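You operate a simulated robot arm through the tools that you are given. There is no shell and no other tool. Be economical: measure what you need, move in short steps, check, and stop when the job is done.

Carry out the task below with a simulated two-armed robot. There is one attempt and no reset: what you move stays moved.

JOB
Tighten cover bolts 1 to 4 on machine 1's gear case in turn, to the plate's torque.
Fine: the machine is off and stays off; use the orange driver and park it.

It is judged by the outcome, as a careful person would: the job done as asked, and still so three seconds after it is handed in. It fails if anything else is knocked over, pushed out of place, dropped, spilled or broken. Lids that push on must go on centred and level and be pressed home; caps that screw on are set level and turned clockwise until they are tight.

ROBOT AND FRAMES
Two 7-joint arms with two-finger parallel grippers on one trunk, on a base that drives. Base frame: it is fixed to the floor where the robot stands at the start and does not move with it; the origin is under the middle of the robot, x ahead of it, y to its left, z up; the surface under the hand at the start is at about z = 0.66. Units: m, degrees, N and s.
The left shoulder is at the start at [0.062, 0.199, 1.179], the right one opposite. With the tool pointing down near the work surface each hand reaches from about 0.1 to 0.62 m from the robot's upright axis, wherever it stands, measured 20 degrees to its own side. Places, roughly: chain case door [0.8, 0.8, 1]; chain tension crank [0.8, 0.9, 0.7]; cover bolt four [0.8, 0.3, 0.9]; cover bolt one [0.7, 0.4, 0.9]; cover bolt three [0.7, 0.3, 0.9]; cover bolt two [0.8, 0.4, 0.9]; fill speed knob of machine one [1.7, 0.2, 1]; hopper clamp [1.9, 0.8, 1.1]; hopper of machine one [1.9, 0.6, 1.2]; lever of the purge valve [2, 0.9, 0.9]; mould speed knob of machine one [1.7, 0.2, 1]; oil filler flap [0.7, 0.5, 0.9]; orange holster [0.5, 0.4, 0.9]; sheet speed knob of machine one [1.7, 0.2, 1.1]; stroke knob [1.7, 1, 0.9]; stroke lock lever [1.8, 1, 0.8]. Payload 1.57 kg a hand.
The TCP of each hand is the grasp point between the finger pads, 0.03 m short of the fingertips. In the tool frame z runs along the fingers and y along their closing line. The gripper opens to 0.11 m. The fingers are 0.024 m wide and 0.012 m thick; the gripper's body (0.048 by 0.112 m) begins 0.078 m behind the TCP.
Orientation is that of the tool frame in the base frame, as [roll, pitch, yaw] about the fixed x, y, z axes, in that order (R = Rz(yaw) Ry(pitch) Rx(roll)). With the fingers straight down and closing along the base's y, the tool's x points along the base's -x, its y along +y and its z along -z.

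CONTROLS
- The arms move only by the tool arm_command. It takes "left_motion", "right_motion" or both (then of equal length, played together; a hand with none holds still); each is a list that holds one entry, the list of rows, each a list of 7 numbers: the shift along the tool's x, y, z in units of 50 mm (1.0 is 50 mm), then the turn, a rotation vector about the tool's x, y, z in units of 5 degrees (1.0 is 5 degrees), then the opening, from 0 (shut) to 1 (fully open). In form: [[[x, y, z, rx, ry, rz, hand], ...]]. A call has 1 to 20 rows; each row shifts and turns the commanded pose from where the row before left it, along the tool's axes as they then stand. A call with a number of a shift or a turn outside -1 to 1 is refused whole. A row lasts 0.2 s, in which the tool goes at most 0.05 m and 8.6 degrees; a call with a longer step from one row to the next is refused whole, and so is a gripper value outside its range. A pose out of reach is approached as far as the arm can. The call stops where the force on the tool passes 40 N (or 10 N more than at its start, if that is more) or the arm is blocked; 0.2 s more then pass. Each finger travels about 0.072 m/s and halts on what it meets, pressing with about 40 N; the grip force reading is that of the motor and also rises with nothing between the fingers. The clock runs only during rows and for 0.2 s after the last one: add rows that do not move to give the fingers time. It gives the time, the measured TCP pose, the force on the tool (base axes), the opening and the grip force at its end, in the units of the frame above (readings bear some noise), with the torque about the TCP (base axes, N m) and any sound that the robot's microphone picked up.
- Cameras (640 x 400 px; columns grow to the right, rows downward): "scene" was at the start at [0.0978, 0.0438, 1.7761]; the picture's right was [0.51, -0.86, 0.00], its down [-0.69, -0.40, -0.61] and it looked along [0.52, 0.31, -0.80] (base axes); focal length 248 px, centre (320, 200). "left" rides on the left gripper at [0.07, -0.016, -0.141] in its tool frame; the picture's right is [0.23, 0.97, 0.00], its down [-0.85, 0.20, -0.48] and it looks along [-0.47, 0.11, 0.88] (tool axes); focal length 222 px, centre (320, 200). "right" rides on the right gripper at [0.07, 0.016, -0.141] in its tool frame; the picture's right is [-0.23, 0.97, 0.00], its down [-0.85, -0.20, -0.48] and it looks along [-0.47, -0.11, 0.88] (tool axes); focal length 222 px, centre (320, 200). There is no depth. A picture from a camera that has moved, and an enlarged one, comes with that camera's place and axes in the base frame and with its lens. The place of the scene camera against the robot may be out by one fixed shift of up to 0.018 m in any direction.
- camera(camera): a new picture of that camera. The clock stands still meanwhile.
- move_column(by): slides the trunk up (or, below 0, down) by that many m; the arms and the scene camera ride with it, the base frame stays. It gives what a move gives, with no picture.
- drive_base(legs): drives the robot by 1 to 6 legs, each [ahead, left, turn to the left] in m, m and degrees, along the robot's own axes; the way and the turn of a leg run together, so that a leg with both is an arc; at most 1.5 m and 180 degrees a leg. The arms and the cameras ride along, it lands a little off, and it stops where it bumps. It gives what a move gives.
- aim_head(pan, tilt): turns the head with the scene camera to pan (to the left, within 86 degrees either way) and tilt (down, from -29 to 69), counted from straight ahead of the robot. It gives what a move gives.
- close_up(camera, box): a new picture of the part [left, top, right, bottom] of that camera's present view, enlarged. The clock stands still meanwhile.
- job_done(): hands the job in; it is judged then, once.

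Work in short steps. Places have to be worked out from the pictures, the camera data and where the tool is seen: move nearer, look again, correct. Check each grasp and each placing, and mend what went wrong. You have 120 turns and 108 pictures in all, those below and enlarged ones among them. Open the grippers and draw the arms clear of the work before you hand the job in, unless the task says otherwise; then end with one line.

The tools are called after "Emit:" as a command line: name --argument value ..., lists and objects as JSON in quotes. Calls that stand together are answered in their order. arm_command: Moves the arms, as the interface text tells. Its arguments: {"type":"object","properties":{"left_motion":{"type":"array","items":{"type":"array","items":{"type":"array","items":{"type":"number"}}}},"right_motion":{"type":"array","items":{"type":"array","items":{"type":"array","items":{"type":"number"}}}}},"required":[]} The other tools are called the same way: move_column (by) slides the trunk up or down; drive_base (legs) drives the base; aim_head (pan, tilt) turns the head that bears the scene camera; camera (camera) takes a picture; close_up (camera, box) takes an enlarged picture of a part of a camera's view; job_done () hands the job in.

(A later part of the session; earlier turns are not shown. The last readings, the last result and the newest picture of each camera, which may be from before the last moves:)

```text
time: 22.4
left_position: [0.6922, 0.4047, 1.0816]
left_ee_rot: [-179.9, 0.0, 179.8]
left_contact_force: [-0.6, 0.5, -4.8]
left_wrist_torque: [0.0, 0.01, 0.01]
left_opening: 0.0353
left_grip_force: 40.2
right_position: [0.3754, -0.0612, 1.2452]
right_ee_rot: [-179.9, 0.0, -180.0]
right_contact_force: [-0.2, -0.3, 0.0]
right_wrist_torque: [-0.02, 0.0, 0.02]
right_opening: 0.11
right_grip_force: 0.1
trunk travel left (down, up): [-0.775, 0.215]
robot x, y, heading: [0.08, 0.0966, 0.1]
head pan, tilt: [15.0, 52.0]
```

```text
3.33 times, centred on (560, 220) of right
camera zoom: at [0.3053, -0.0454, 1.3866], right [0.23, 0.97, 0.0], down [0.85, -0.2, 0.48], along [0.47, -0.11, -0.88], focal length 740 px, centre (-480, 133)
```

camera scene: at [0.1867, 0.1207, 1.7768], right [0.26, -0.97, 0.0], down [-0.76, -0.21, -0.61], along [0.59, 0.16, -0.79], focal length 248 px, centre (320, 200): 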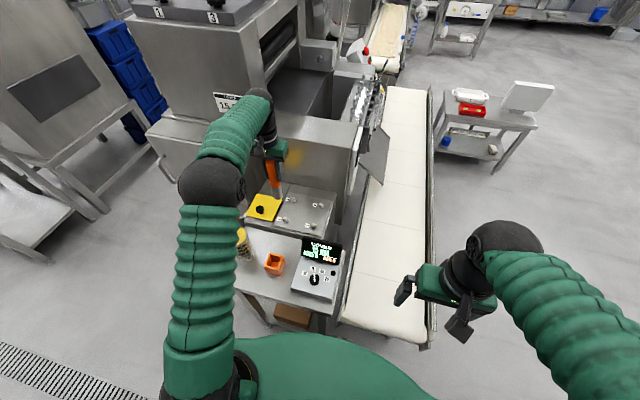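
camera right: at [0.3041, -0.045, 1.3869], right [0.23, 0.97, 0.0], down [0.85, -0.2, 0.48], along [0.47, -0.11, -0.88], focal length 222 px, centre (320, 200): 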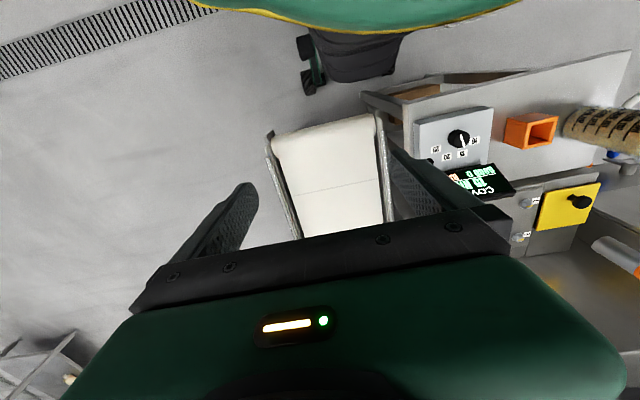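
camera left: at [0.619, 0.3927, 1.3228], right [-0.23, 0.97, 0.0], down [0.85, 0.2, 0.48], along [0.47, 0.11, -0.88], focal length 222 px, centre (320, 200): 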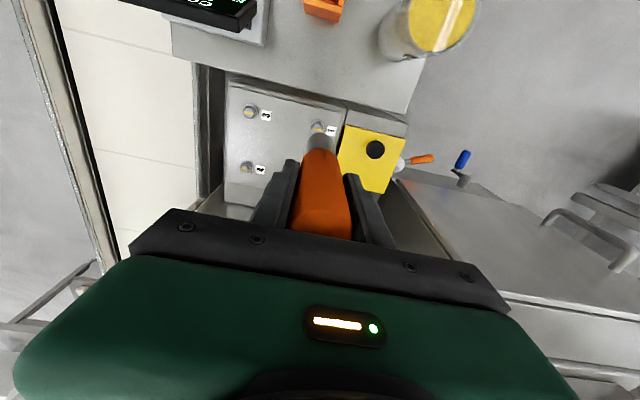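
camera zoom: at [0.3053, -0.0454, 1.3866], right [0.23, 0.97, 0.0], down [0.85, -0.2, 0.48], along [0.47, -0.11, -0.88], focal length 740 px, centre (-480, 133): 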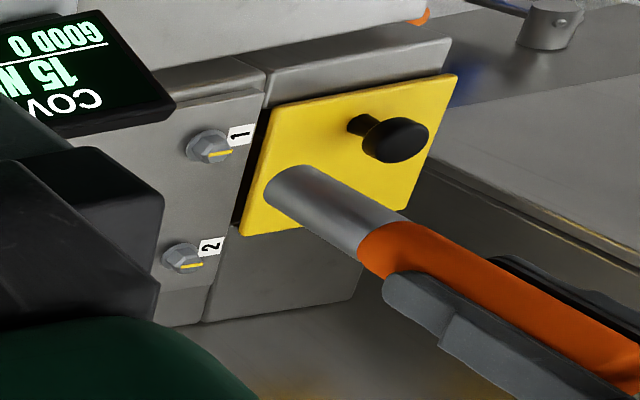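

Consistent triangulation: bolts z≈0.89; bolt 1 (0.698, 0.407), 3 (0.701, 0.282), 4 (0.810, 0.282). Nudge +4 mm in x, +1 mm in y, and lower gently.

Emit:
arm_command --left_motion '[[[-0.08, 0.03, 0.2, 0, 0, 0, 0.15], [0, 0, 0.2, 0, 0, 0, 0.15], [0, 0, 0.2, 0, 0, 0, 0.15], [0, 0, 0.15, 0, 0, 0, 0.15], [0, 0, 0, 0, 0, 0, 0.15]]]'

Emit:
close_up --camera "scene" --box '[250, 160, 350, 240]'

Emit:
close_up --camera "right" --box '[480, 160, 640, 280]'

```text
time: 23.6
left_position: [0.6919, 0.4073, 1.0447]
left_ee_rot: [-180.0, 0.0, 179.9]
left_contact_force: [-0.8, 0.5, -4.6]
left_wrist_torque: [0.04, -0.02, -0.01]
left_opening: 0.0357
left_grip_force: 39.9
right_position: [0.3753, -0.0596, 1.2451]
right_ee_rot: [-179.9, 0.0, -180.0]
right_contact_force: [0.2, -0.7, 0.9]
right_wrist_torque: [0.01, -0.03, -0.04]
right_opening: 0.1101
right_grip_force: 0.0
trunk travel left (down, up): [-0.775, 0.215]
robot x, y, heading: [0.0816, 0.0991, 0.2]
head pan, tilt: [15.0, 52.0]
```

```text
5.00 times, centred on (300, 200) of scene
camera zoom: at [0.1875, 0.1201, 1.7768], right [0.26, -0.97, 0.0], down [-0.76, -0.21, -0.61], along [0.59, 0.16, -0.79], focal length 1238 px, centre (420, 200)
```

zoom: 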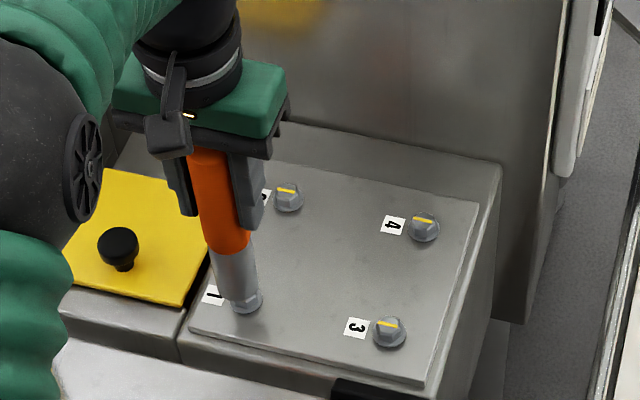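

```text
3.33 times, centred on (560, 220) of right
camera zoom: at [0.3052, -0.0455, 1.3866], right [0.23, 0.97, 0.0], down [0.85, -0.2, 0.48], along [0.47, -0.11, -0.88], focal length 740 px, centre (-480, 133)
```

zoom: 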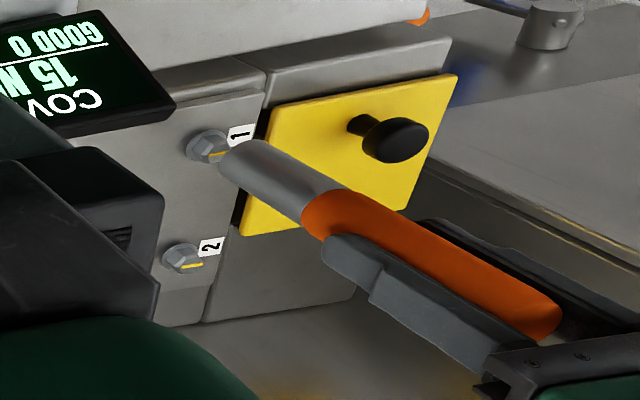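

Emit:
close_up --camera "scene" --box '[280, 195, 310, 230]'

Emit:
close_up --camera "right" --box '[520, 185, 575, 225]'

Emit:
close_up --camera "left" --box '[290, 90, 350, 150]'

```text
11.43 times, centred on (295, 212) of scene
camera zoom: at [0.1875, 0.1201, 1.7768], right [0.26, -0.97, 0.0], down [-0.76, -0.21, -0.61], along [0.59, 0.16, -0.79], focal length 2829 px, centre (606, 57)
```

zoom: 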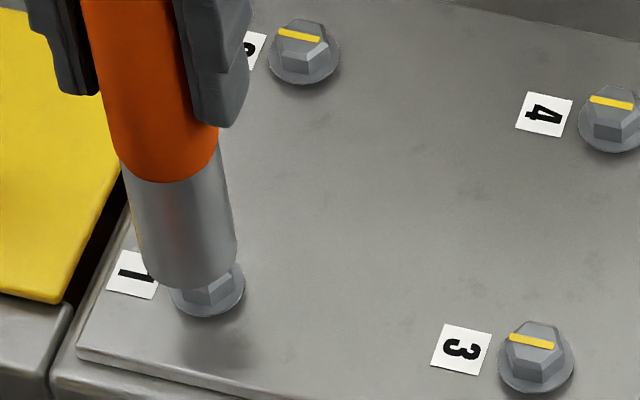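

```text
10.00 times, centred on (548, 205) of right
camera zoom: at [0.3052, -0.0455, 1.3866], right [0.23, 0.97, 0.0], down [0.85, -0.2, 0.48], along [0.47, -0.11, -0.88], focal length 2221 px, centre (-1955, 150)
```

zoom: 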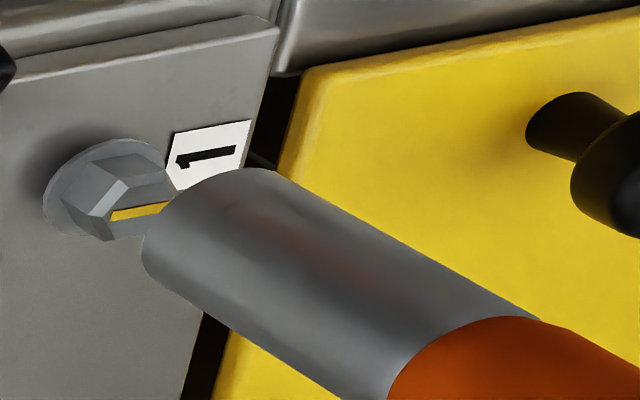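

```text
6.67 times, centred on (320, 120) of left
camera zoom: at [0.6234, 0.3898, 1.1854], right [-0.23, 0.97, 0.0], down [0.86, 0.2, 0.48], along [0.47, 0.11, -0.88], focal length 1481 px, centre (320, 733)
```

zoom: 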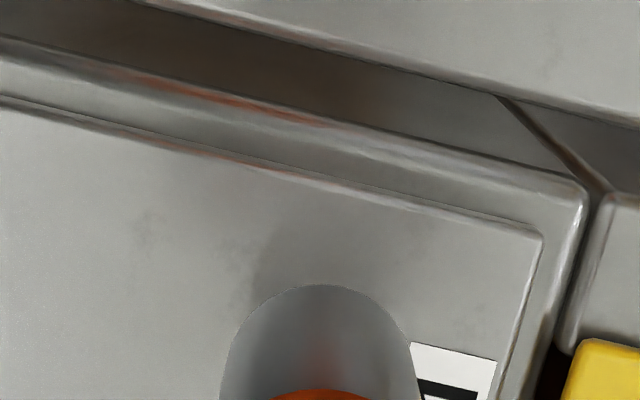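

Both views agree the socket must go ~6 mm further in +x, 1 mm in −y. Correct and re-look.

Emit:
arm_command --left_motion '[[[-0.13, -0.02, 0, 0, 0, 0, 0.15], [0, 0, 0, 0, 0, 0, 0.15], [0, 0, 0, 0, 0, 0, 0.15]]]'

Emit:
close_up --camera "scene" --box '[280, 195, 310, 230]'

Emit:
close_up --camera "right" --box '[520, 185, 575, 225]'

```text
time: 24.4
left_position: [0.6988, 0.4061, 1.0456]
left_ee_rot: [179.9, 0.0, 179.9]
left_contact_force: [-1.1, 0.0, -5.1]
left_wrist_torque: [0.02, 0.0, 0.02]
left_opening: 0.0353
left_grip_force: 40.3
right_position: [0.3743, -0.0606, 1.245]
right_ee_rot: [-179.8, -0.1, -180.0]
right_contact_force: [0.5, 0.1, 0.8]
right_wrist_torque: [0.01, 0.01, -0.03]
right_opening: 0.1101
right_grip_force: 0.0
trunk travel left (down, up): [-0.775, 0.215]
robot x, y, heading: [0.0814, 0.0964, 0.1]
head pan, tilt: [15.0, 52.0]
```

```text
11.43 times, centred on (295, 212) of scene
camera zoom: at [0.1868, 0.12, 1.7768], right [0.26, -0.97, 0.0], down [-0.76, -0.21, -0.61], along [0.59, 0.16, -0.79], focal length 2829 px, centre (606, 57)
```

zoom: 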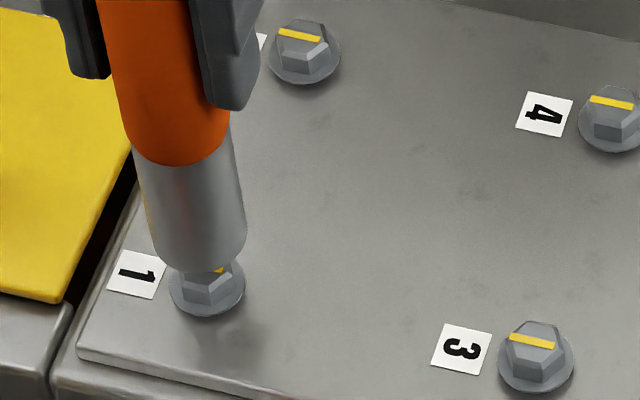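

```text
10.00 times, centred on (548, 205) of right
camera zoom: at [0.3046, -0.0455, 1.3867], right [0.23, 0.97, 0.0], down [0.85, -0.2, 0.48], along [0.47, -0.11, -0.88], focal length 2221 px, centre (-1955, 150)
```

zoom: 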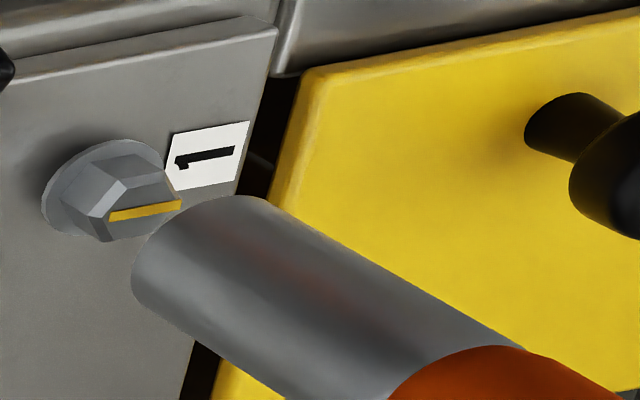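

Aligned in both views. Lower slowly onto the bolt.

Emit:
arm_command --left_motion '[[[0, 0, 0.15, 0, 0, 0, 0.15], [0, 0, 0.15, 0, 0, 0, 0.15], [0, 0, 0.1, 0, 0, 0, 0.15], [0, 0, 0.1, 0, 0, 0, 0.15], [0, 0, 0.1, 0, 0, 0, 0.15]]]'

Emit:
close_up --camera "scene" --box '[270, 180, 350, 270]'

Emit:
close_up --camera "right" --box '[480, 160, 640, 260]'

```text
time: 25.6
left_position: [0.7019, 0.4063, 1.0147]
left_ee_rot: [-179.9, -0.1, 179.9]
left_contact_force: [0.3, 0.0, -4.3]
left_wrist_torque: [0.03, -0.02, -0.01]
left_opening: 0.0356
left_grip_force: 40.5
right_position: [0.3754, -0.0598, 1.2452]
right_ee_rot: [180.0, 0.1, -180.0]
right_contact_force: [0.0, -0.7, -0.1]
right_wrist_torque: [0.02, 0.01, -0.02]
right_opening: 0.1103
right_grip_force: 0.2
trunk travel left (down, up): [-0.775, 0.215]
robot x, y, heading: [0.0798, 0.0925, 0.1]
head pan, tilt: [15.0, 52.0]
```

```text
4.44 times, centred on (310, 225) of scene
camera zoom: at [0.1874, 0.12, 1.7768], right [0.26, -0.97, 0.0], down [-0.76, -0.21, -0.61], along [0.59, 0.16, -0.79], focal length 1100 px, centre (364, 89)
```

zoom: 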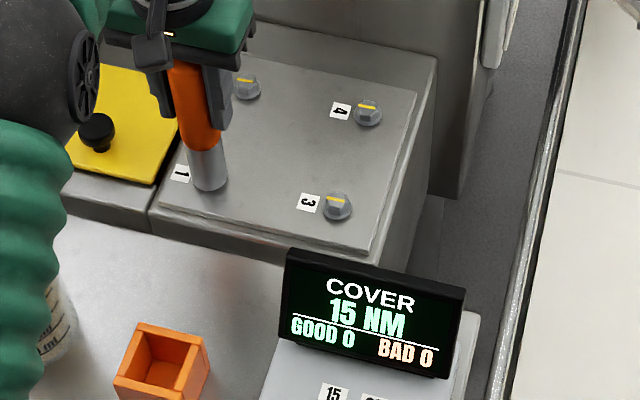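

```text
4.00 times, centred on (560, 210) of right
camera zoom: at [0.3051, -0.0455, 1.3866], right [0.23, 0.97, 0.0], down [0.85, -0.2, 0.48], along [0.47, -0.11, -0.88], focal length 888 px, centre (-640, 160)
```

zoom: 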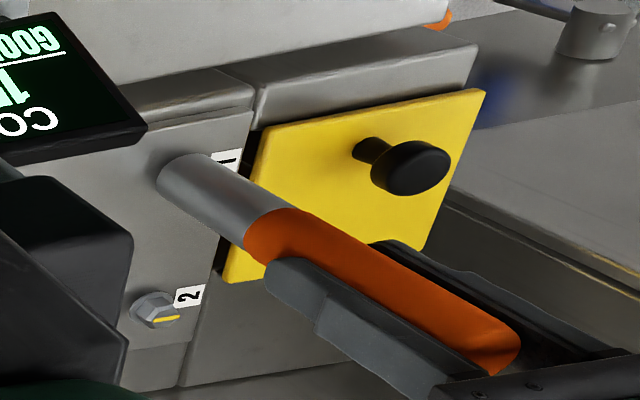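

The socket has swallowed the bolt head with no contact force. Lower further until it seats.

Emit:
arm_command --left_motion '[[[0, 0, 0.06, 0, 0, 0, 0.15], [0, 0, 0.06, 0, 0, 0, 0.15], [0, 0, 0.06, 0, 0, 0, 0.15], [0, 0, 0.06, 0, 0, 0, 0.15]]]'

Emit:
close_up --camera "scene" --box '[270, 180, 350, 270]'

```text
time: 26.6
left_position: [0.6989, 0.4054, 1.0085]
left_ee_rot: [179.6, 0.5, 180.0]
left_contact_force: [1.0, 3.0, 27.1]
left_wrist_torque: [0.31, 0.13, -0.01]
left_opening: 0.0354
left_grip_force: 39.9
right_position: [0.3702, -0.0621, 1.2466]
right_ee_rot: [179.9, 0.3, -180.0]
right_contact_force: [0.6, -0.6, 0.3]
right_wrist_torque: [0.05, 0.0, 0.0]
right_opening: 0.1099
right_grip_force: 0.1
trunk travel left (down, up): [-0.775, 0.215]
robot x, y, heading: [0.0799, 0.0961, 0.2]
head pan, tilt: [15.0, 52.0]
```

```text
4.44 times, centred on (310, 225) of scene
camera zoom: at [0.1791, 0.116, 1.7779], right [0.26, -0.97, 0.0], down [-0.76, -0.2, -0.62], along [0.6, 0.16, -0.79], focal length 1100 px, centre (364, 89)
```

zoom: 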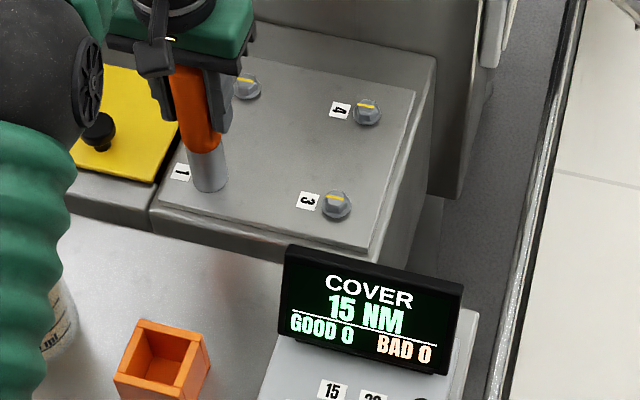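

Seated with about 30 N. Turn clockwise 25° and read display/sound.

Emit:
arm_command --left_motion '[[[0, 0, 0, 0, 0, 1, 0.1], [0, 0, 0, 0, 0, 1, 0.1], [0, 0, 0, 0, 0, 1, 0.1], [0, 0, 0, 0, 0, 1, 0.1], [0, 0, 0, 0, 0, 1, 0.1], [0, 0, 0, 0, 0, 0, 0.1]]]'

Emit:
close_up --camera "scene" --box '[270, 180, 350, 270]'

```text
time: 28.0
left_position: [0.6978, 0.4038, 1.0078]
left_ee_rot: [179.6, 0.2, 154.7]
left_contact_force: [5.6, 2.5, 35.4]
left_wrist_torque: [0.21, -0.53, -0.1]
left_opening: 0.0353
left_grip_force: 40.0
right_position: [0.3706, -0.063, 1.2459]
right_ee_rot: [179.9, 0.2, -180.0]
right_contact_force: [-0.7, -1.1, 0.0]
right_wrist_torque: [0.02, 0.01, -0.05]
right_opening: 0.11
right_grip_force: 0.0
trunk travel left (down, up): [-0.775, 0.215]
robot x, y, heading: [0.0822, 0.0956, -0.2]
head pan, tilt: [15.0, 52.0]
```

```text
4.44 times, centred on (310, 225) of scene
camera zoom: at [0.1793, 0.1153, 1.7776], right [0.26, -0.97, 0.0], down [-0.76, -0.2, -0.62], along [0.6, 0.16, -0.79], focal length 1100 px, centre (364, 89)
```

zoom: 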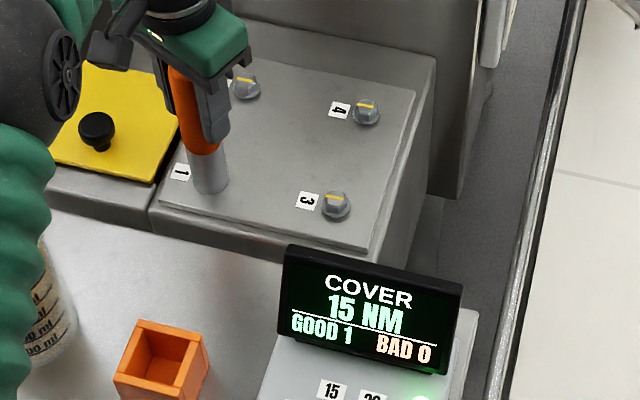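

GOOD 1 with green light. Lift, turn the hand back, and move over bolt 2 (~0.109 m further in x).

Emit:
arm_command --left_motion '[[[0, 0, -0.5, 0, 0, 0, 0.1], [0, 0, -0.6, 0, 0, 0, 0.1], [0, 0, -0.4, 0, 0, -1, 0.1], [0, 0, 0, 0, 0, -1, 0.1], [0, 0, 0, 0, 0, -1, 0.1], [0, 0, 0, 0, 0, -1, 0.1], [0, 0, 0, 0, 0, -1, 0.1], [-0.75, 0, 0, 0, 0, 0, 0.1], [-0.75, 0, 0, 0, 0, 0, 0.1], [-0.68, 0.04, 0, 0, 0, 0, 0.1], [0, 0, 0, 0, 0, 0, 0.1], [0, 0, 0, 0, 0, 0, 0.1]]]'

Emit:
close_up --camera "scene" --box '[250, 130, 350, 240]'

Emit:
close_up --camera "right" --box '[480, 160, 640, 280]'

```text
time: 30.6
left_position: [0.7558, 0.4018, 1.075]
left_ee_rot: [-180.0, -0.2, 179.9]
left_contact_force: [-0.1, -0.4, -5.1]
left_wrist_torque: [0.03, -0.01, 0.01]
left_opening: 0.0359
left_grip_force: 39.9
left hand out of reach, approached as far as the arm can: row 9, 10
right_position: [0.3763, -0.0613, 1.2446]
right_ee_rot: [179.9, 0.0, 180.0]
right_contact_force: [0.1, -0.1, -0.7]
right_wrist_torque: [0.01, -0.01, 0.02]
right_opening: 0.11
right_grip_force: 0.1
trunk travel left (down, up): [-0.775, 0.215]
robot x, y, heading: [0.0768, 0.0991, 0.3]
head pan, tilt: [15.0, 52.0]
```

```text
3.64 times, centred on (300, 185) of scene
camera zoom: at [0.1894, 0.1195, 1.7766], right [0.26, -0.97, 0.0], down [-0.76, -0.21, -0.61], along [0.59, 0.16, -0.79], focal length 900 px, centre (393, 254)
```

zoom: 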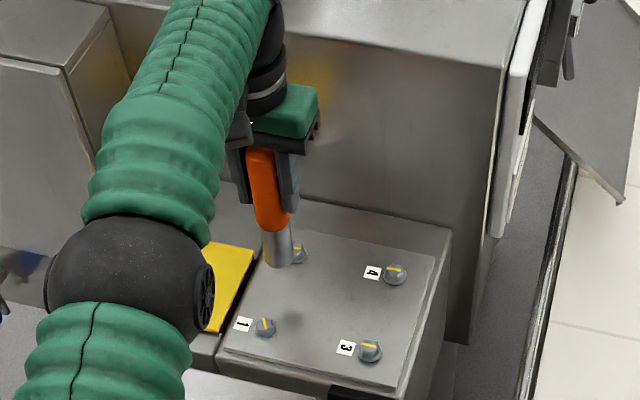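

```text
3.33 times, centred on (560, 220) of right
camera zoom: at [0.3064, -0.046, 1.3863], right [0.23, 0.97, 0.0], down [0.86, -0.2, 0.48], along [0.47, -0.11, -0.88], focal length 740 px, centre (-480, 133)
```

zoom: 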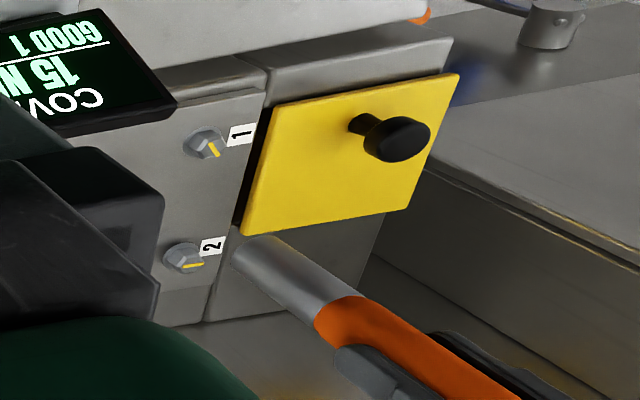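

Out of reach by ~5 cm. There are ~8 cm free in front of the base, so back the hand off/lift slightly and drive 6 cm ahead.

Emit:
arm_command --left_motion '[[[0.4, 0, -0.6, 0, 0, 0, 0.1], [0, 0, 0, 0, 0, 0, 0.1]]]'

Emit:
drive_base --legs '[[0.06, 0, 0]]'

Emit:
arm_command --left_motion '[[[0, 0, 0, 0, 0, 0, 0.1], [0, 0, 0, 0, 0, 0, 0.1], [0, 0, 0, 0, 0, 0, 0.1]]]'

Emit:
camera --camera "right"

Emit:
camera --camera "scene"

```text
time: 31.2
left_position: [0.7363, 0.4033, 1.104]
left_ee_rot: [179.9, 0.0, 179.8]
left_contact_force: [-0.1, -0.6, -4.7]
left_wrist_torque: [0.01, 0.0, -0.03]
left_opening: 0.0356
left_grip_force: 40.3
right_position: [0.3758, -0.0618, 1.2448]
right_ee_rot: [-180.0, 0.1, -180.0]
right_contact_force: [0.7, 0.1, -0.1]
right_wrist_torque: [-0.03, -0.01, 0.01]
right_opening: 0.1103
right_grip_force: 0.1
trunk travel left (down, up): [-0.775, 0.215]
robot x, y, heading: [0.0788, 0.0925, 0.0]
head pan, tilt: [15.0, 52.0]
```

```text
time: 32.2
left_position: [0.7895, 0.401, 1.1126]
left_ee_rot: [179.9, 0.6, 179.9]
left_contact_force: [-2.1, -1.5, -2.9]
left_wrist_torque: [0.02, -0.08, 0.04]
left_opening: 0.0357
left_grip_force: 39.5
right_position: [0.4253, -0.062, 1.2486]
right_ee_rot: [180.0, 0.5, 179.8]
right_contact_force: [0.2, -0.9, -0.1]
right_wrist_torque: [-0.04, -0.03, 0.02]
right_opening: 0.1102
right_grip_force: 0.0
trunk travel left (down, up): [-0.775, 0.215]
robot x, y, heading: [0.1411, 0.0976, 0.3]
head pan, tilt: [15.0, 52.0]
```

```text
time: 33.0
left_position: [0.7991, 0.403, 1.1063]
left_ee_rot: [180.0, 0.0, 180.0]
left_contact_force: [-1.1, 0.4, -5.0]
left_wrist_torque: [-0.02, 0.01, -0.02]
left_opening: 0.0355
left_grip_force: 39.8
right_position: [0.4354, -0.0595, 1.2442]
right_ee_rot: [180.0, 0.0, 179.9]
right_contact_force: [0.0, -0.1, 0.0]
right_wrist_torque: [0.02, -0.01, 0.03]
right_opening: 0.1102
right_grip_force: 0.1
trunk travel left (down, up): [-0.775, 0.215]
robot x, y, heading: [0.1412, 0.0925, -0.1]
head pan, tilt: [15.0, 52.0]
```

```text
55 pictures are left
camera right: at [0.3656, -0.0459, 1.3868], right [0.23, 0.97, 0.0], down [0.85, -0.2, 0.48], along [0.47, -0.11, -0.88], focal length 222 px, centre (320, 200)
```

right: 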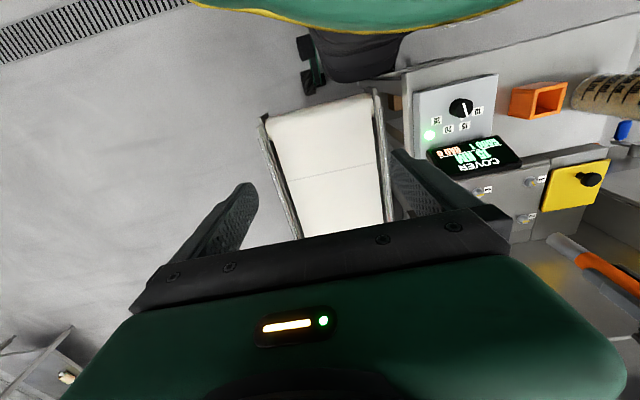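

```text
54 pictures are left
camera scene: at [0.2483, 0.1196, 1.7769], right [0.26, -0.97, 0.0], down [-0.76, -0.2, -0.61], along [0.59, 0.16, -0.79], focal length 248 px, centre (320, 200)
```

scene: 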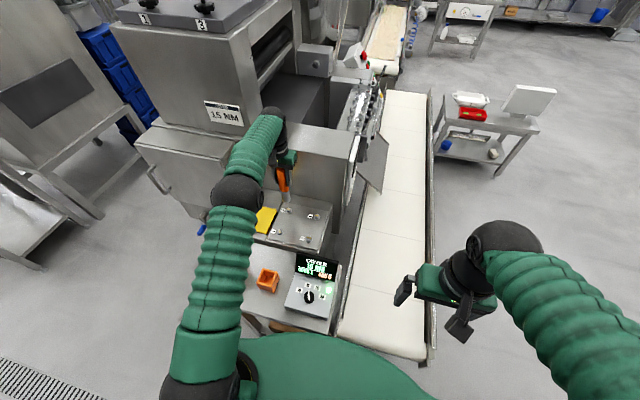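

Base moved fine. Shift over bolt 2 (target TCP (0.808, 0.405)) and lower until the tip is just above it.

Emit:
arm_command --left_motion '[[[-0.17, 0.04, 0.4, 0, 0, 0, 0.1], [0, 0, 0.5, 0, 0, 0, 0.1], [0, 0, 0.3, 0, 0, 0, 0.1], [0, 0, 0, 0, 0, 0, 0.1], [0, 0, 0, 0, 0, 0, 0.1]]]'

Emit:
close_up --camera "scene" --box '[270, 185, 330, 250]'

Emit:
close_up --camera "right" --box '[500, 190, 580, 250]'

```text
time: 34.2
left_position: [0.8107, 0.4077, 1.0454]
left_ee_rot: [180.0, 0.0, 179.9]
left_contact_force: [0.2, 0.1, -4.8]
left_wrist_torque: [-0.03, 0.0, 0.01]
left_opening: 0.0357
left_grip_force: 39.7
right_position: [0.4364, -0.0613, 1.2458]
right_ee_rot: [-180.0, 0.2, 179.9]
right_contact_force: [0.3, -0.6, 0.1]
right_wrist_torque: [0.02, 0.0, 0.02]
right_opening: 0.1098
right_grip_force: 0.0
trunk travel left (down, up): [-0.775, 0.215]
robot x, y, heading: [0.1422, 0.096, -0.1]
head pan, tilt: [15.0, 52.0]
```

```text
6.15 times, centred on (300, 218) of scene
camera zoom: at [0.2493, 0.1198, 1.7768], right [0.26, -0.97, 0.0], down [-0.76, -0.2, -0.61], along [0.59, 0.16, -0.79], focal length 1523 px, centre (443, 92)
```

zoom: 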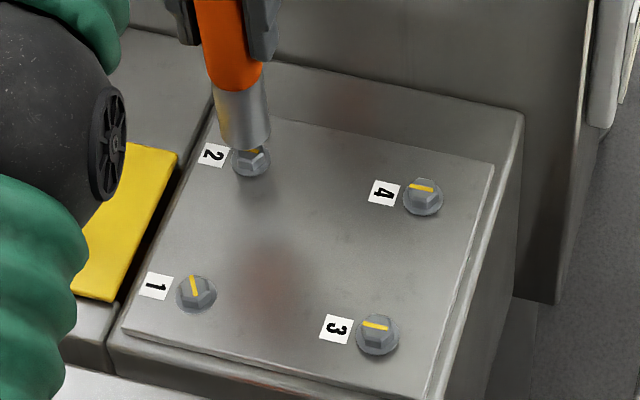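

```text
6.67 times, centred on (540, 220) of right
camera zoom: at [0.3654, -0.0457, 1.387], right [0.23, 0.97, 0.0], down [0.85, -0.2, 0.48], along [0.47, -0.11, -0.88], focal length 1481 px, centre (-1147, 67)
```

zoom: 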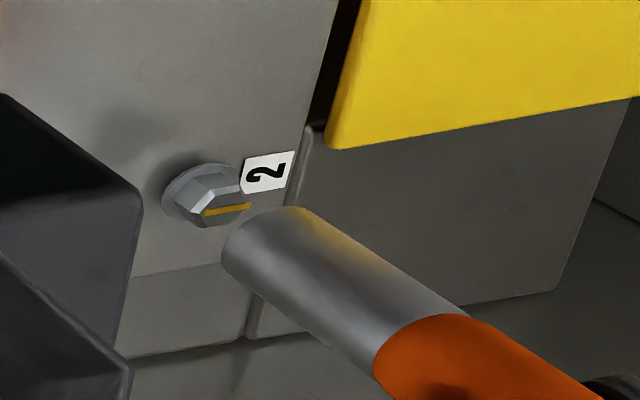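

Near-aligned; correct −3 mm x, −2 mm y and lower over the head.

Emit:
arm_command --left_motion '[[[0.06, -0.045, 0, 0, 0, 0, 0.1], [0, 0, 0.15, 0, 0, 0, 0.1], [0, 0, 0.15, 0, 0, 0, 0.1], [0, 0, 0.15, 0, 0, 0, 0.1], [0, 0, 0.15, 0, 0, 0, 0.1], [0, 0, 0, 0, 0, 0, 0.1]]]'

Emit:
close_up --camera "scene" --box '[270, 185, 330, 250]'

Emit:
close_up --camera "right" --box '[500, 190, 580, 250]'

```text
time: 35.6
left_position: [0.8064, 0.4038, 1.0149]
left_ee_rot: [180.0, 0.0, 179.9]
left_contact_force: [1.9, 4.8, -4.9]
left_wrist_torque: [0.62, -0.25, 0.01]
left_opening: 0.0354
left_grip_force: 39.9
right_position: [0.4366, -0.0591, 1.2462]
right_ee_rot: [-179.8, 0.1, 179.9]
right_contact_force: [-0.4, 0.5, -0.3]
right_wrist_torque: [-0.03, -0.02, 0.01]
right_opening: 0.1096
right_grip_force: 0.0
trunk travel left (down, up): [-0.775, 0.215]
robot x, y, heading: [0.142, 0.094, -0.2]
head pan, tilt: [15.0, 52.0]
```

```text
6.15 times, centred on (300, 218) of scene
camera zoom: at [0.251, 0.1221, 1.7767], right [0.26, -0.97, 0.0], down [-0.76, -0.21, -0.61], along [0.59, 0.16, -0.79], focal length 1523 px, centre (443, 92)
```

zoom: 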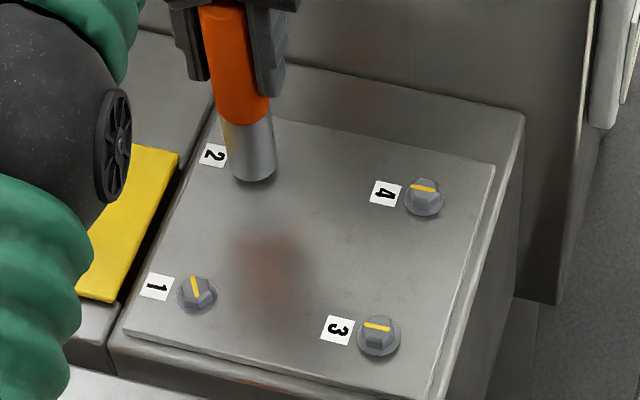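

```text
6.67 times, centred on (540, 220) of right
camera zoom: at [0.3667, -0.044, 1.3869], right [0.23, 0.97, 0.0], down [0.85, -0.2, 0.48], along [0.47, -0.11, -0.88], focal length 1481 px, centre (-1147, 67)
```

zoom: 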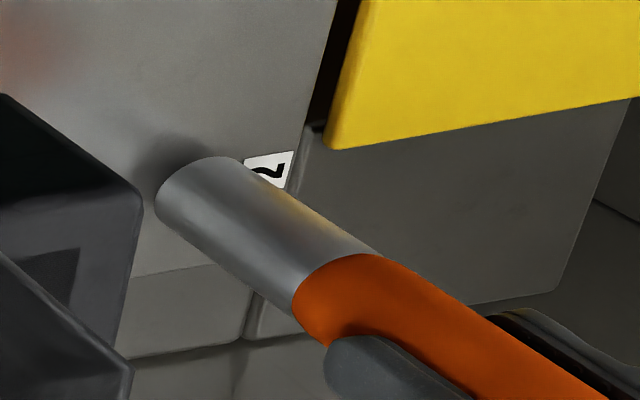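

Socket is over the head with slight side load; ease +1 mm y, seat it and turn 25°.

Emit:
arm_command --left_motion '[[[-0.01, 0.03, 0.05, 0, 0, 0, 0.1], [0, 0, 0.05, 0, 0, 0, 0.1], [0, 0, 0.05, 0, 0, 0, 0.1], [0, 0, 0.05, 0, 0, 0, 0.1], [0, 0, 0, 0, 0, 1, 0.1], [0, 0, 0, 0, 0, 1, 0.1], [0, 0, 0, 0, 0, 1, 0.1], [0, 0, 0, 0, 0, 1, 0.1], [0, 0, 0, 0, 0, 1, 0.1], [0, 0, 0, 0, 0, 0, 0.1]]]'

Emit:
close_up --camera "scene" --box '[270, 190, 350, 310]'

```text
time: 37.8
left_position: [0.8054, 0.4052, 1.008]
left_ee_rot: [179.6, 0.3, 154.8]
left_contact_force: [12.3, 10.8, 22.5]
left_wrist_torque: [1.21, -1.31, -0.01]
left_opening: 0.0358
left_grip_force: 39.6
right_position: [0.4349, -0.0599, 1.2454]
right_ee_rot: [-179.9, 0.1, 179.9]
right_contact_force: [-0.1, -0.7, 0.8]
right_wrist_torque: [0.01, -0.01, -0.01]
right_opening: 0.1101
right_grip_force: 0.1
trunk travel left (down, up): [-0.775, 0.215]
robot x, y, heading: [0.1411, 0.0967, -0.4]
head pan, tilt: [15.0, 52.0]
```

```text
3.33 times, centred on (310, 250) of scene
camera zoom: at [0.2472, 0.1211, 1.7772], right [0.26, -0.97, 0.0], down [-0.76, -0.2, -0.61], along [0.59, 0.16, -0.79], focal length 825 px, centre (353, 33)
```

zoom: 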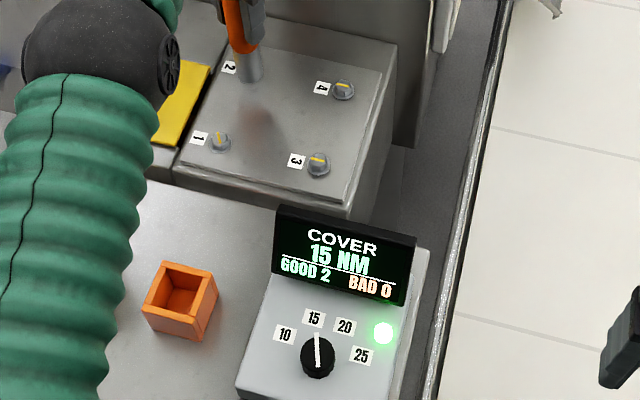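

GOOD 2. Lift, turn back, move over bolt 3 at ≈(0.700, 0.281).

Emit:
arm_command --left_motion '[[[0, 0, -0.5, 0, 0, 0, 0.1], [0, 0, -0.6, 0, 0, 0, 0.1], [0, 0, -0.4, 0, 0, -1, 0.1], [0, 0, 0, 0, 0, -1, 0.1], [0, 0, 0, 0, 0, -1, 0.1], [0, 0, 0, 0, 0, -1, 0.1], [0, 0, 0, 0, 0, -1, 0.1], [0.53, -0.62, 0, 0, 0, 0, 0.1], [0.53, -0.62, 0, 0, 0, 0, 0.1], [0.53, -0.62, 0, 0, 0, 0, 0.1], [0.53, -0.62, 0, 0, 0, 0, 0.1], [0, 0, 0.4, 0, 0, 0, 0.1], [0, 0, 0.35, 0, 0, 0, 0.1], [0, 0, 0, 0, 0, 0, 0.1], [0, 0, 0, 0, 0, 0, 0.1]]]'

Emit:
close_up --camera "scene" --box '[290, 195, 350, 260]'

Emit:
close_up --camera "right" --box '[450, 160, 570, 240]'

```text
time: 41.0
left_position: [0.6977, 0.2792, 1.0442]
left_ee_rot: [179.8, 0.2, 180.0]
left_contact_force: [-0.3, -0.3, -4.5]
left_wrist_torque: [-0.06, 0.02, 0.03]
left_opening: 0.0356
left_grip_force: 40.2
right_position: [0.4353, -0.0616, 1.2454]
right_ee_rot: [-180.0, 0.0, 179.9]
right_contact_force: [0.7, 0.7, 0.0]
right_wrist_torque: [0.02, 0.03, 0.01]
right_opening: 0.11
right_grip_force: 0.0
trunk travel left (down, up): [-0.775, 0.215]
robot x, y, heading: [0.1399, 0.0924, 0.0]
head pan, tilt: [15.0, 52.0]
```

```text
6.15 times, centred on (320, 228) of scene
camera zoom: at [0.2486, 0.1184, 1.7769], right [0.26, -0.97, 0.0], down [-0.76, -0.2, -0.61], along [0.59, 0.16, -0.79], focal length 1523 px, centre (320, 31)
```

zoom: 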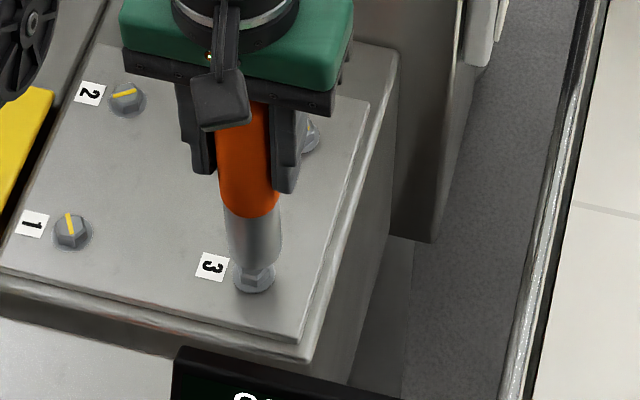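

```text
5.00 times, centred on (510, 200) of right
camera zoom: at [0.3654, -0.0469, 1.3868], right [0.23, 0.97, 0.0], down [0.85, -0.2, 0.48], along [0.47, -0.11, -0.88], focal length 1111 px, centre (-630, 200)
```

zoom: 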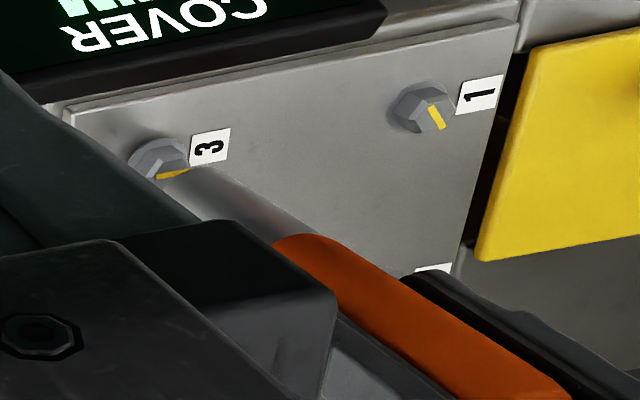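

Emit:
close_up --camera "right" --box '[465, 180, 520, 215]'

Emit:
close_up --camera "scene" --box '[295, 220, 325, 255]'

```text
11.43 times, centred on (492, 198) of right
camera zoom: at [0.3654, -0.0469, 1.3868], right [0.23, 0.97, 0.0], down [0.85, -0.2, 0.48], along [0.47, -0.11, -0.88], focal length 2538 px, centre (-1651, 229)
```

zoom: 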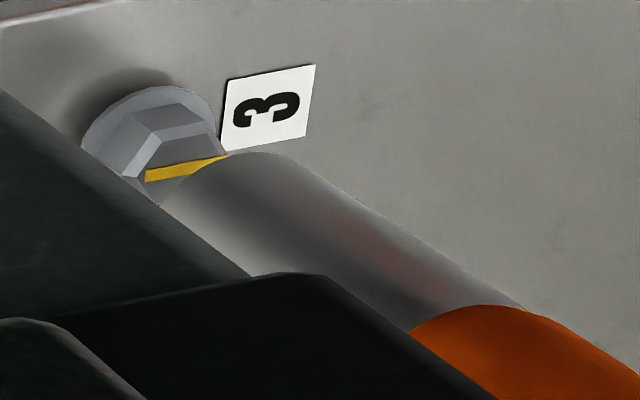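

```text
11.43 times, centred on (310, 238) of scene
camera zoom: at [0.2486, 0.1184, 1.7769], right [0.26, -0.97, 0.0], down [-0.76, -0.2, -0.61], along [0.59, 0.16, -0.79], focal length 2829 px, centre (434, -229)
```

zoom: 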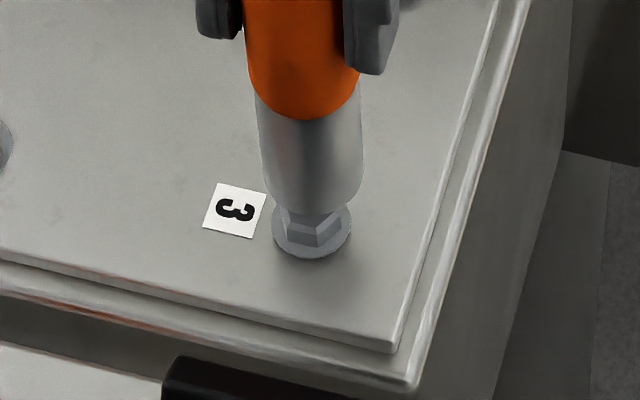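

Emit:
arm_command --left_motion '[[[0.04, 0.03, 0.1, 0, 0, 0, 0.1], [0, 0, 0, 0, 0, 0, 0.1], [0, 0, 0, 0, 0, 0, 0.1]]]'

Emit:
close_up --camera "right" --box '[465, 180, 520, 215]'

Emit:
close_up --camera "scene" --box '[295, 220, 325, 255]'

```text
time: 41.8
left_position: [0.6965, 0.2805, 1.0396]
left_ee_rot: [180.0, 0.1, 179.8]
left_contact_force: [-0.5, 0.7, -4.2]
left_wrist_torque: [0.02, 0.0, 0.02]
left_opening: 0.0357
left_grip_force: 40.0
right_position: [0.4364, -0.0621, 1.2452]
right_ee_rot: [-180.0, 0.0, 179.9]
right_contact_force: [0.2, 0.6, -0.3]
right_wrist_torque: [0.0, 0.01, 0.01]
right_opening: 0.1098
right_grip_force: 0.1
trunk travel left (down, up): [-0.775, 0.215]
robot x, y, heading: [0.1429, 0.0956, -0.2]
head pan, tilt: [15.0, 52.0]
```

```text
11.43 times, centred on (492, 198) of right
camera zoom: at [0.3664, -0.0466, 1.3867], right [0.23, 0.97, 0.0], down [0.85, -0.2, 0.48], along [0.47, -0.11, -0.88], focal length 2538 px, centre (-1651, 229)
```

zoom: 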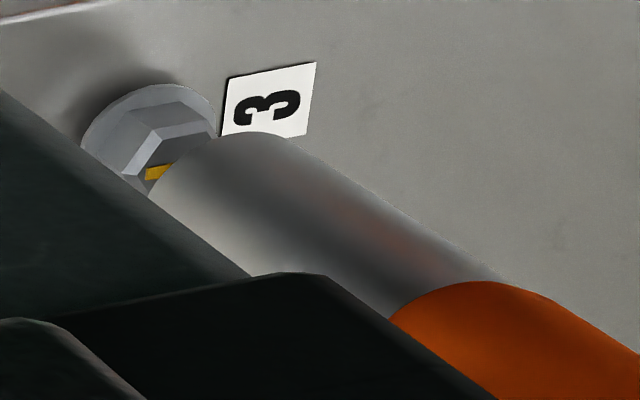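

```text
11.43 times, centred on (310, 238) of scene
camera zoom: at [0.25, 0.1188, 1.7768], right [0.26, -0.97, 0.0], down [-0.76, -0.2, -0.61], along [0.59, 0.16, -0.79], focal length 2829 px, centre (434, -229)
```

zoom: 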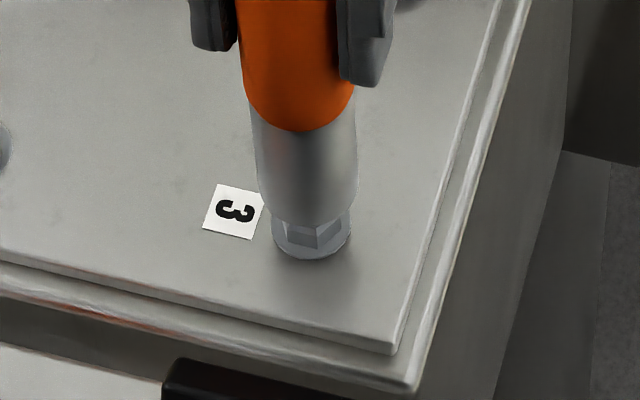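

Now aligned in both views. Descend over the head and seat.

Emit:
arm_command --left_motion '[[[0, 0, 0.15, 0, 0, 0, 0.1], [0, 0, 0.15, 0, 0, 0, 0.1], [0, 0, 0.15, 0, 0, 0, 0.1], [0, 0, 0.1, 0, 0, 0, 0.1], [0, 0, 0.06, 0, 0, 0, 0.1], [0, 0, 0.06, 0, 0, 0, 0.1], [0, 0, 0, 0, 0, 0, 0.1]]]'

Emit:
close_up --camera "scene" --box '[280, 210, 340, 270]'

```text
time: 43.4
left_position: [0.6955, 0.2812, 1.0083]
left_ee_rot: [180.0, 0.7, 179.9]
left_contact_force: [5.1, 6.4, 32.6]
left_wrist_torque: [0.69, -0.48, 0.01]
left_opening: 0.0354
left_grip_force: 39.6
right_position: [0.4326, -0.0618, 1.2468]
right_ee_rot: [180.0, 0.1, 179.9]
right_contact_force: [0.3, 0.0, -0.5]
right_wrist_torque: [-0.04, -0.01, -0.02]
right_opening: 0.1099
right_grip_force: 0.0
trunk travel left (down, up): [-0.775, 0.215]
robot x, y, heading: [0.1402, 0.0975, -0.0]
head pan, tilt: [15.0, 52.0]
```

```text
6.67 times, centred on (310, 240) of scene
camera zoom: at [0.2432, 0.1189, 1.7777], right [0.26, -0.97, 0.0], down [-0.76, -0.2, -0.62], along [0.6, 0.16, -0.79], focal length 1650 px, centre (387, -67)
```

zoom: 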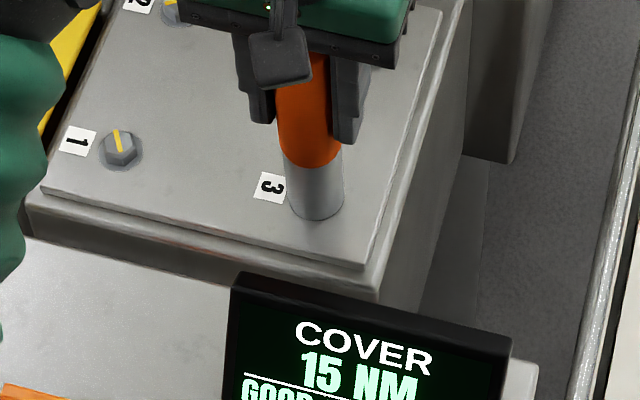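

Seated (z=1.008). Ease slightly and turn 25°.

Emit:
arm_command --left_motion '[[[0, 0, -0.03, 0, 0, 0.5, 0.1], [0, 0, 0, 0, 0, 1, 0.1], [0, 0, 0, 0, 0, 1, 0.1], [0, 0, 0, 0, 0, 1, 0.1], [0, 0, 0, 0, 0, 1, 0.1], [0, 0, 0, 0, 0, 0.5, 0.1], [0, 0, 0, 0, 0, 0, 0.1]]]'

Emit:
close_up --camera "scene" --box '[270, 190, 350, 310]'

```text
time: 45.0
left_position: [0.6942, 0.2814, 1.0097]
left_ee_rot: [179.8, 0.0, 154.7]
left_contact_force: [0.0, 5.1, 26.3]
left_wrist_torque: [0.74, 0.08, 0.04]
left_opening: 0.0355
left_grip_force: 40.0
right_position: [0.4331, -0.0607, 1.2461]
right_ee_rot: [-180.0, 0.3, 179.8]
right_contact_force: [-0.4, -0.3, 0.1]
right_wrist_torque: [-0.04, -0.02, 0.0]
right_opening: 0.1098
right_grip_force: 0.1
trunk travel left (down, up): [-0.775, 0.215]
robot x, y, heading: [0.1413, 0.0963, 0.1]
head pan, tilt: [15.0, 52.0]
```

```text
3.33 times, centred on (310, 250) of scene
camera zoom: at [0.2426, 0.1183, 1.7774], right [0.26, -0.97, 0.0], down [-0.76, -0.2, -0.62], along [0.6, 0.16, -0.79], focal length 825 px, centre (353, 33)
```

zoom: 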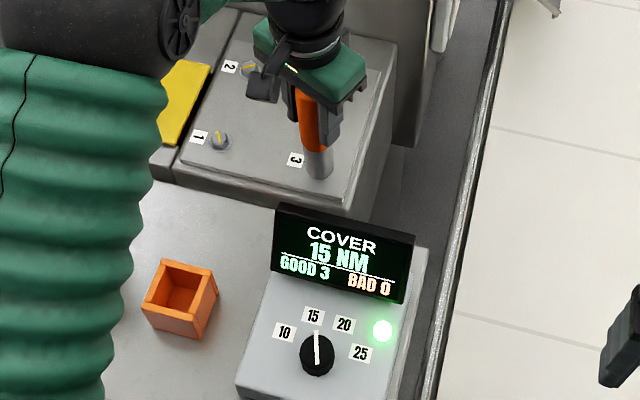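

GOOD 3. Now bolt 4, ~0.109 m further in x.

Emit:
arm_command --left_motion '[[[0, 0, -0.5, 0, 0, 0, 0.1], [0, 0, -0.6, 0, 0, 0, 0.1], [0, 0, -0.4, 0, 0, -1, 0.1], [0, 0, 0, 0, 0, -1, 0.1], [0, 0, 0, 0, 0, -1, 0.1], [0, 0, 0, 0, 0, -1, 0.1], [0, 0, 0, 0, 0, -1, 0.1], [-0.73, 0.01, 0, 0, 0, 0, 0.1], [-0.73, 0.01, 0, 0, 0, 0, 0.1], [-0.73, 0.01, 0, 0, 0, 0, 0.1], [0, 0, 0.4, 0, 0, 0, 0.1], [0, 0, 0.35, 0, 0, 0, 0.1], [0, 0, 0, 0, 0, 0, 0.1], [0, 0, 0, 0, 0, 0, 0.1]]]'

Emit:
close_up --camera "scene" --box '[295, 195, 325, 230]'

Emit:
close_up --camera "right" --box '[450, 180, 570, 250]'

```text
time: 48.0
left_position: [0.806, 0.2833, 1.0427]
left_ee_rot: [180.0, 0.0, 179.8]
left_contact_force: [-0.5, 0.1, -4.7]
left_wrist_torque: [0.02, 0.01, -0.02]
left_opening: 0.0356
left_grip_force: 40.5
right_position: [0.4366, -0.0613, 1.2464]
right_ee_rot: [180.0, 0.1, 180.0]
right_contact_force: [0.4, 0.5, 1.8]
right_wrist_torque: [0.01, 0.0, -0.01]
right_opening: 0.1101
right_grip_force: 0.1
trunk travel left (down, up): [-0.775, 0.215]
robot x, y, heading: [0.1436, 0.0974, 0.0]
head pan, tilt: [15.0, 52.0]
```

```text
11.43 times, centred on (310, 212) of scene
camera zoom: at [0.25, 0.1189, 1.7768], right [0.26, -0.97, 0.0], down [-0.76, -0.2, -0.61], along [0.59, 0.16, -0.79], focal length 2829 px, centre (434, 57)
```

zoom: 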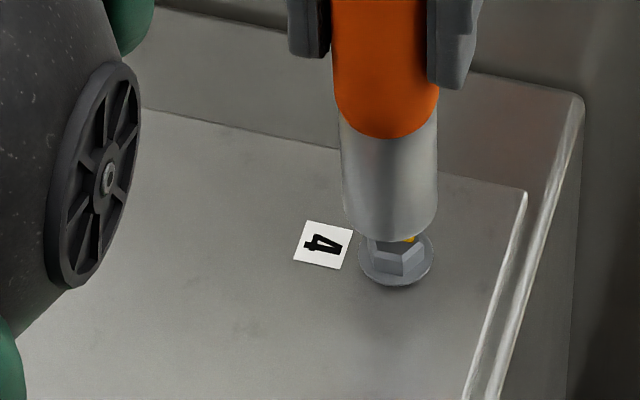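

```text
5.33 times, centred on (510, 215) of right
camera zoom: at [0.3658, -0.0465, 1.3868], right [0.23, 0.97, 0.0], down [0.85, -0.2, 0.48], along [0.47, -0.11, -0.88], focal length 1185 px, centre (-693, 120)
```

zoom: 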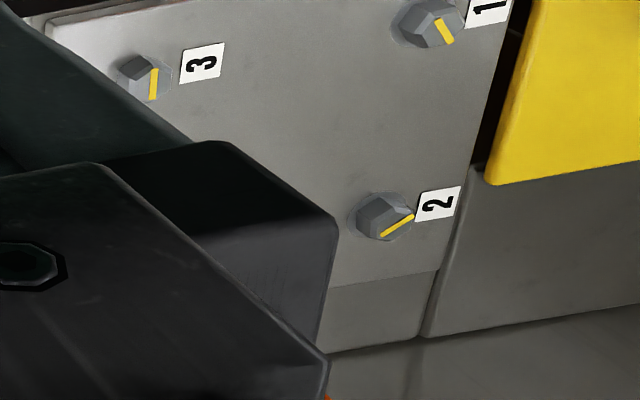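

The right view is blocked, but the scene view and the bolt pattern both give (0.8045, 0.281). Correct and descend over the head.

Emit:
arm_command --left_motion '[[[0.03, -0.04, 0, 0, 0, 0, 0.1], [0, 0, 0.15, 0, 0, 0, 0.1], [0, 0, 0.15, 0, 0, 0, 0.1], [0, 0, 0.15, 0, 0, 0, 0.1], [0, 0, 0.1, 0, 0, 0, 0.1], [0, 0, 0, 0, 0, 0, 0.1]]]'

Emit:
close_up --camera "scene" --box '[295, 195, 325, 230]'

```text
time: 49.4
left_position: [0.8055, 0.2811, 1.0174]
left_ee_rot: [179.9, 0.0, 179.8]
left_contact_force: [-0.5, 0.2, -4.7]
left_wrist_torque: [-0.01, 0.02, 0.01]
left_opening: 0.0353
left_grip_force: 40.0
right_position: [0.4365, -0.0615, 1.246]
right_ee_rot: [-180.0, 0.1, -180.0]
right_contact_force: [0.6, -0.3, -0.7]
right_wrist_torque: [0.01, -0.01, -0.04]
right_opening: 0.1102
right_grip_force: 0.1
trunk travel left (down, up): [-0.775, 0.215]
robot x, y, heading: [0.1451, 0.0953, -0.1]
head pan, tilt: [15.0, 52.0]
```

```text
11.43 times, centred on (310, 212) of scene
camera zoom: at [0.2504, 0.1189, 1.7768], right [0.26, -0.97, 0.0], down [-0.76, -0.2, -0.61], along [0.59, 0.16, -0.79], focal length 2829 px, centre (434, 57)
```

zoom: 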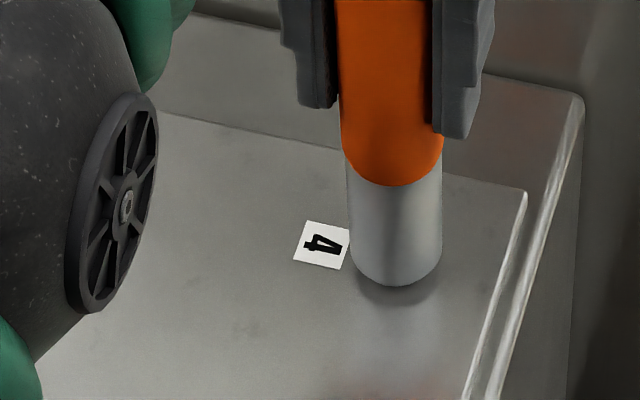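

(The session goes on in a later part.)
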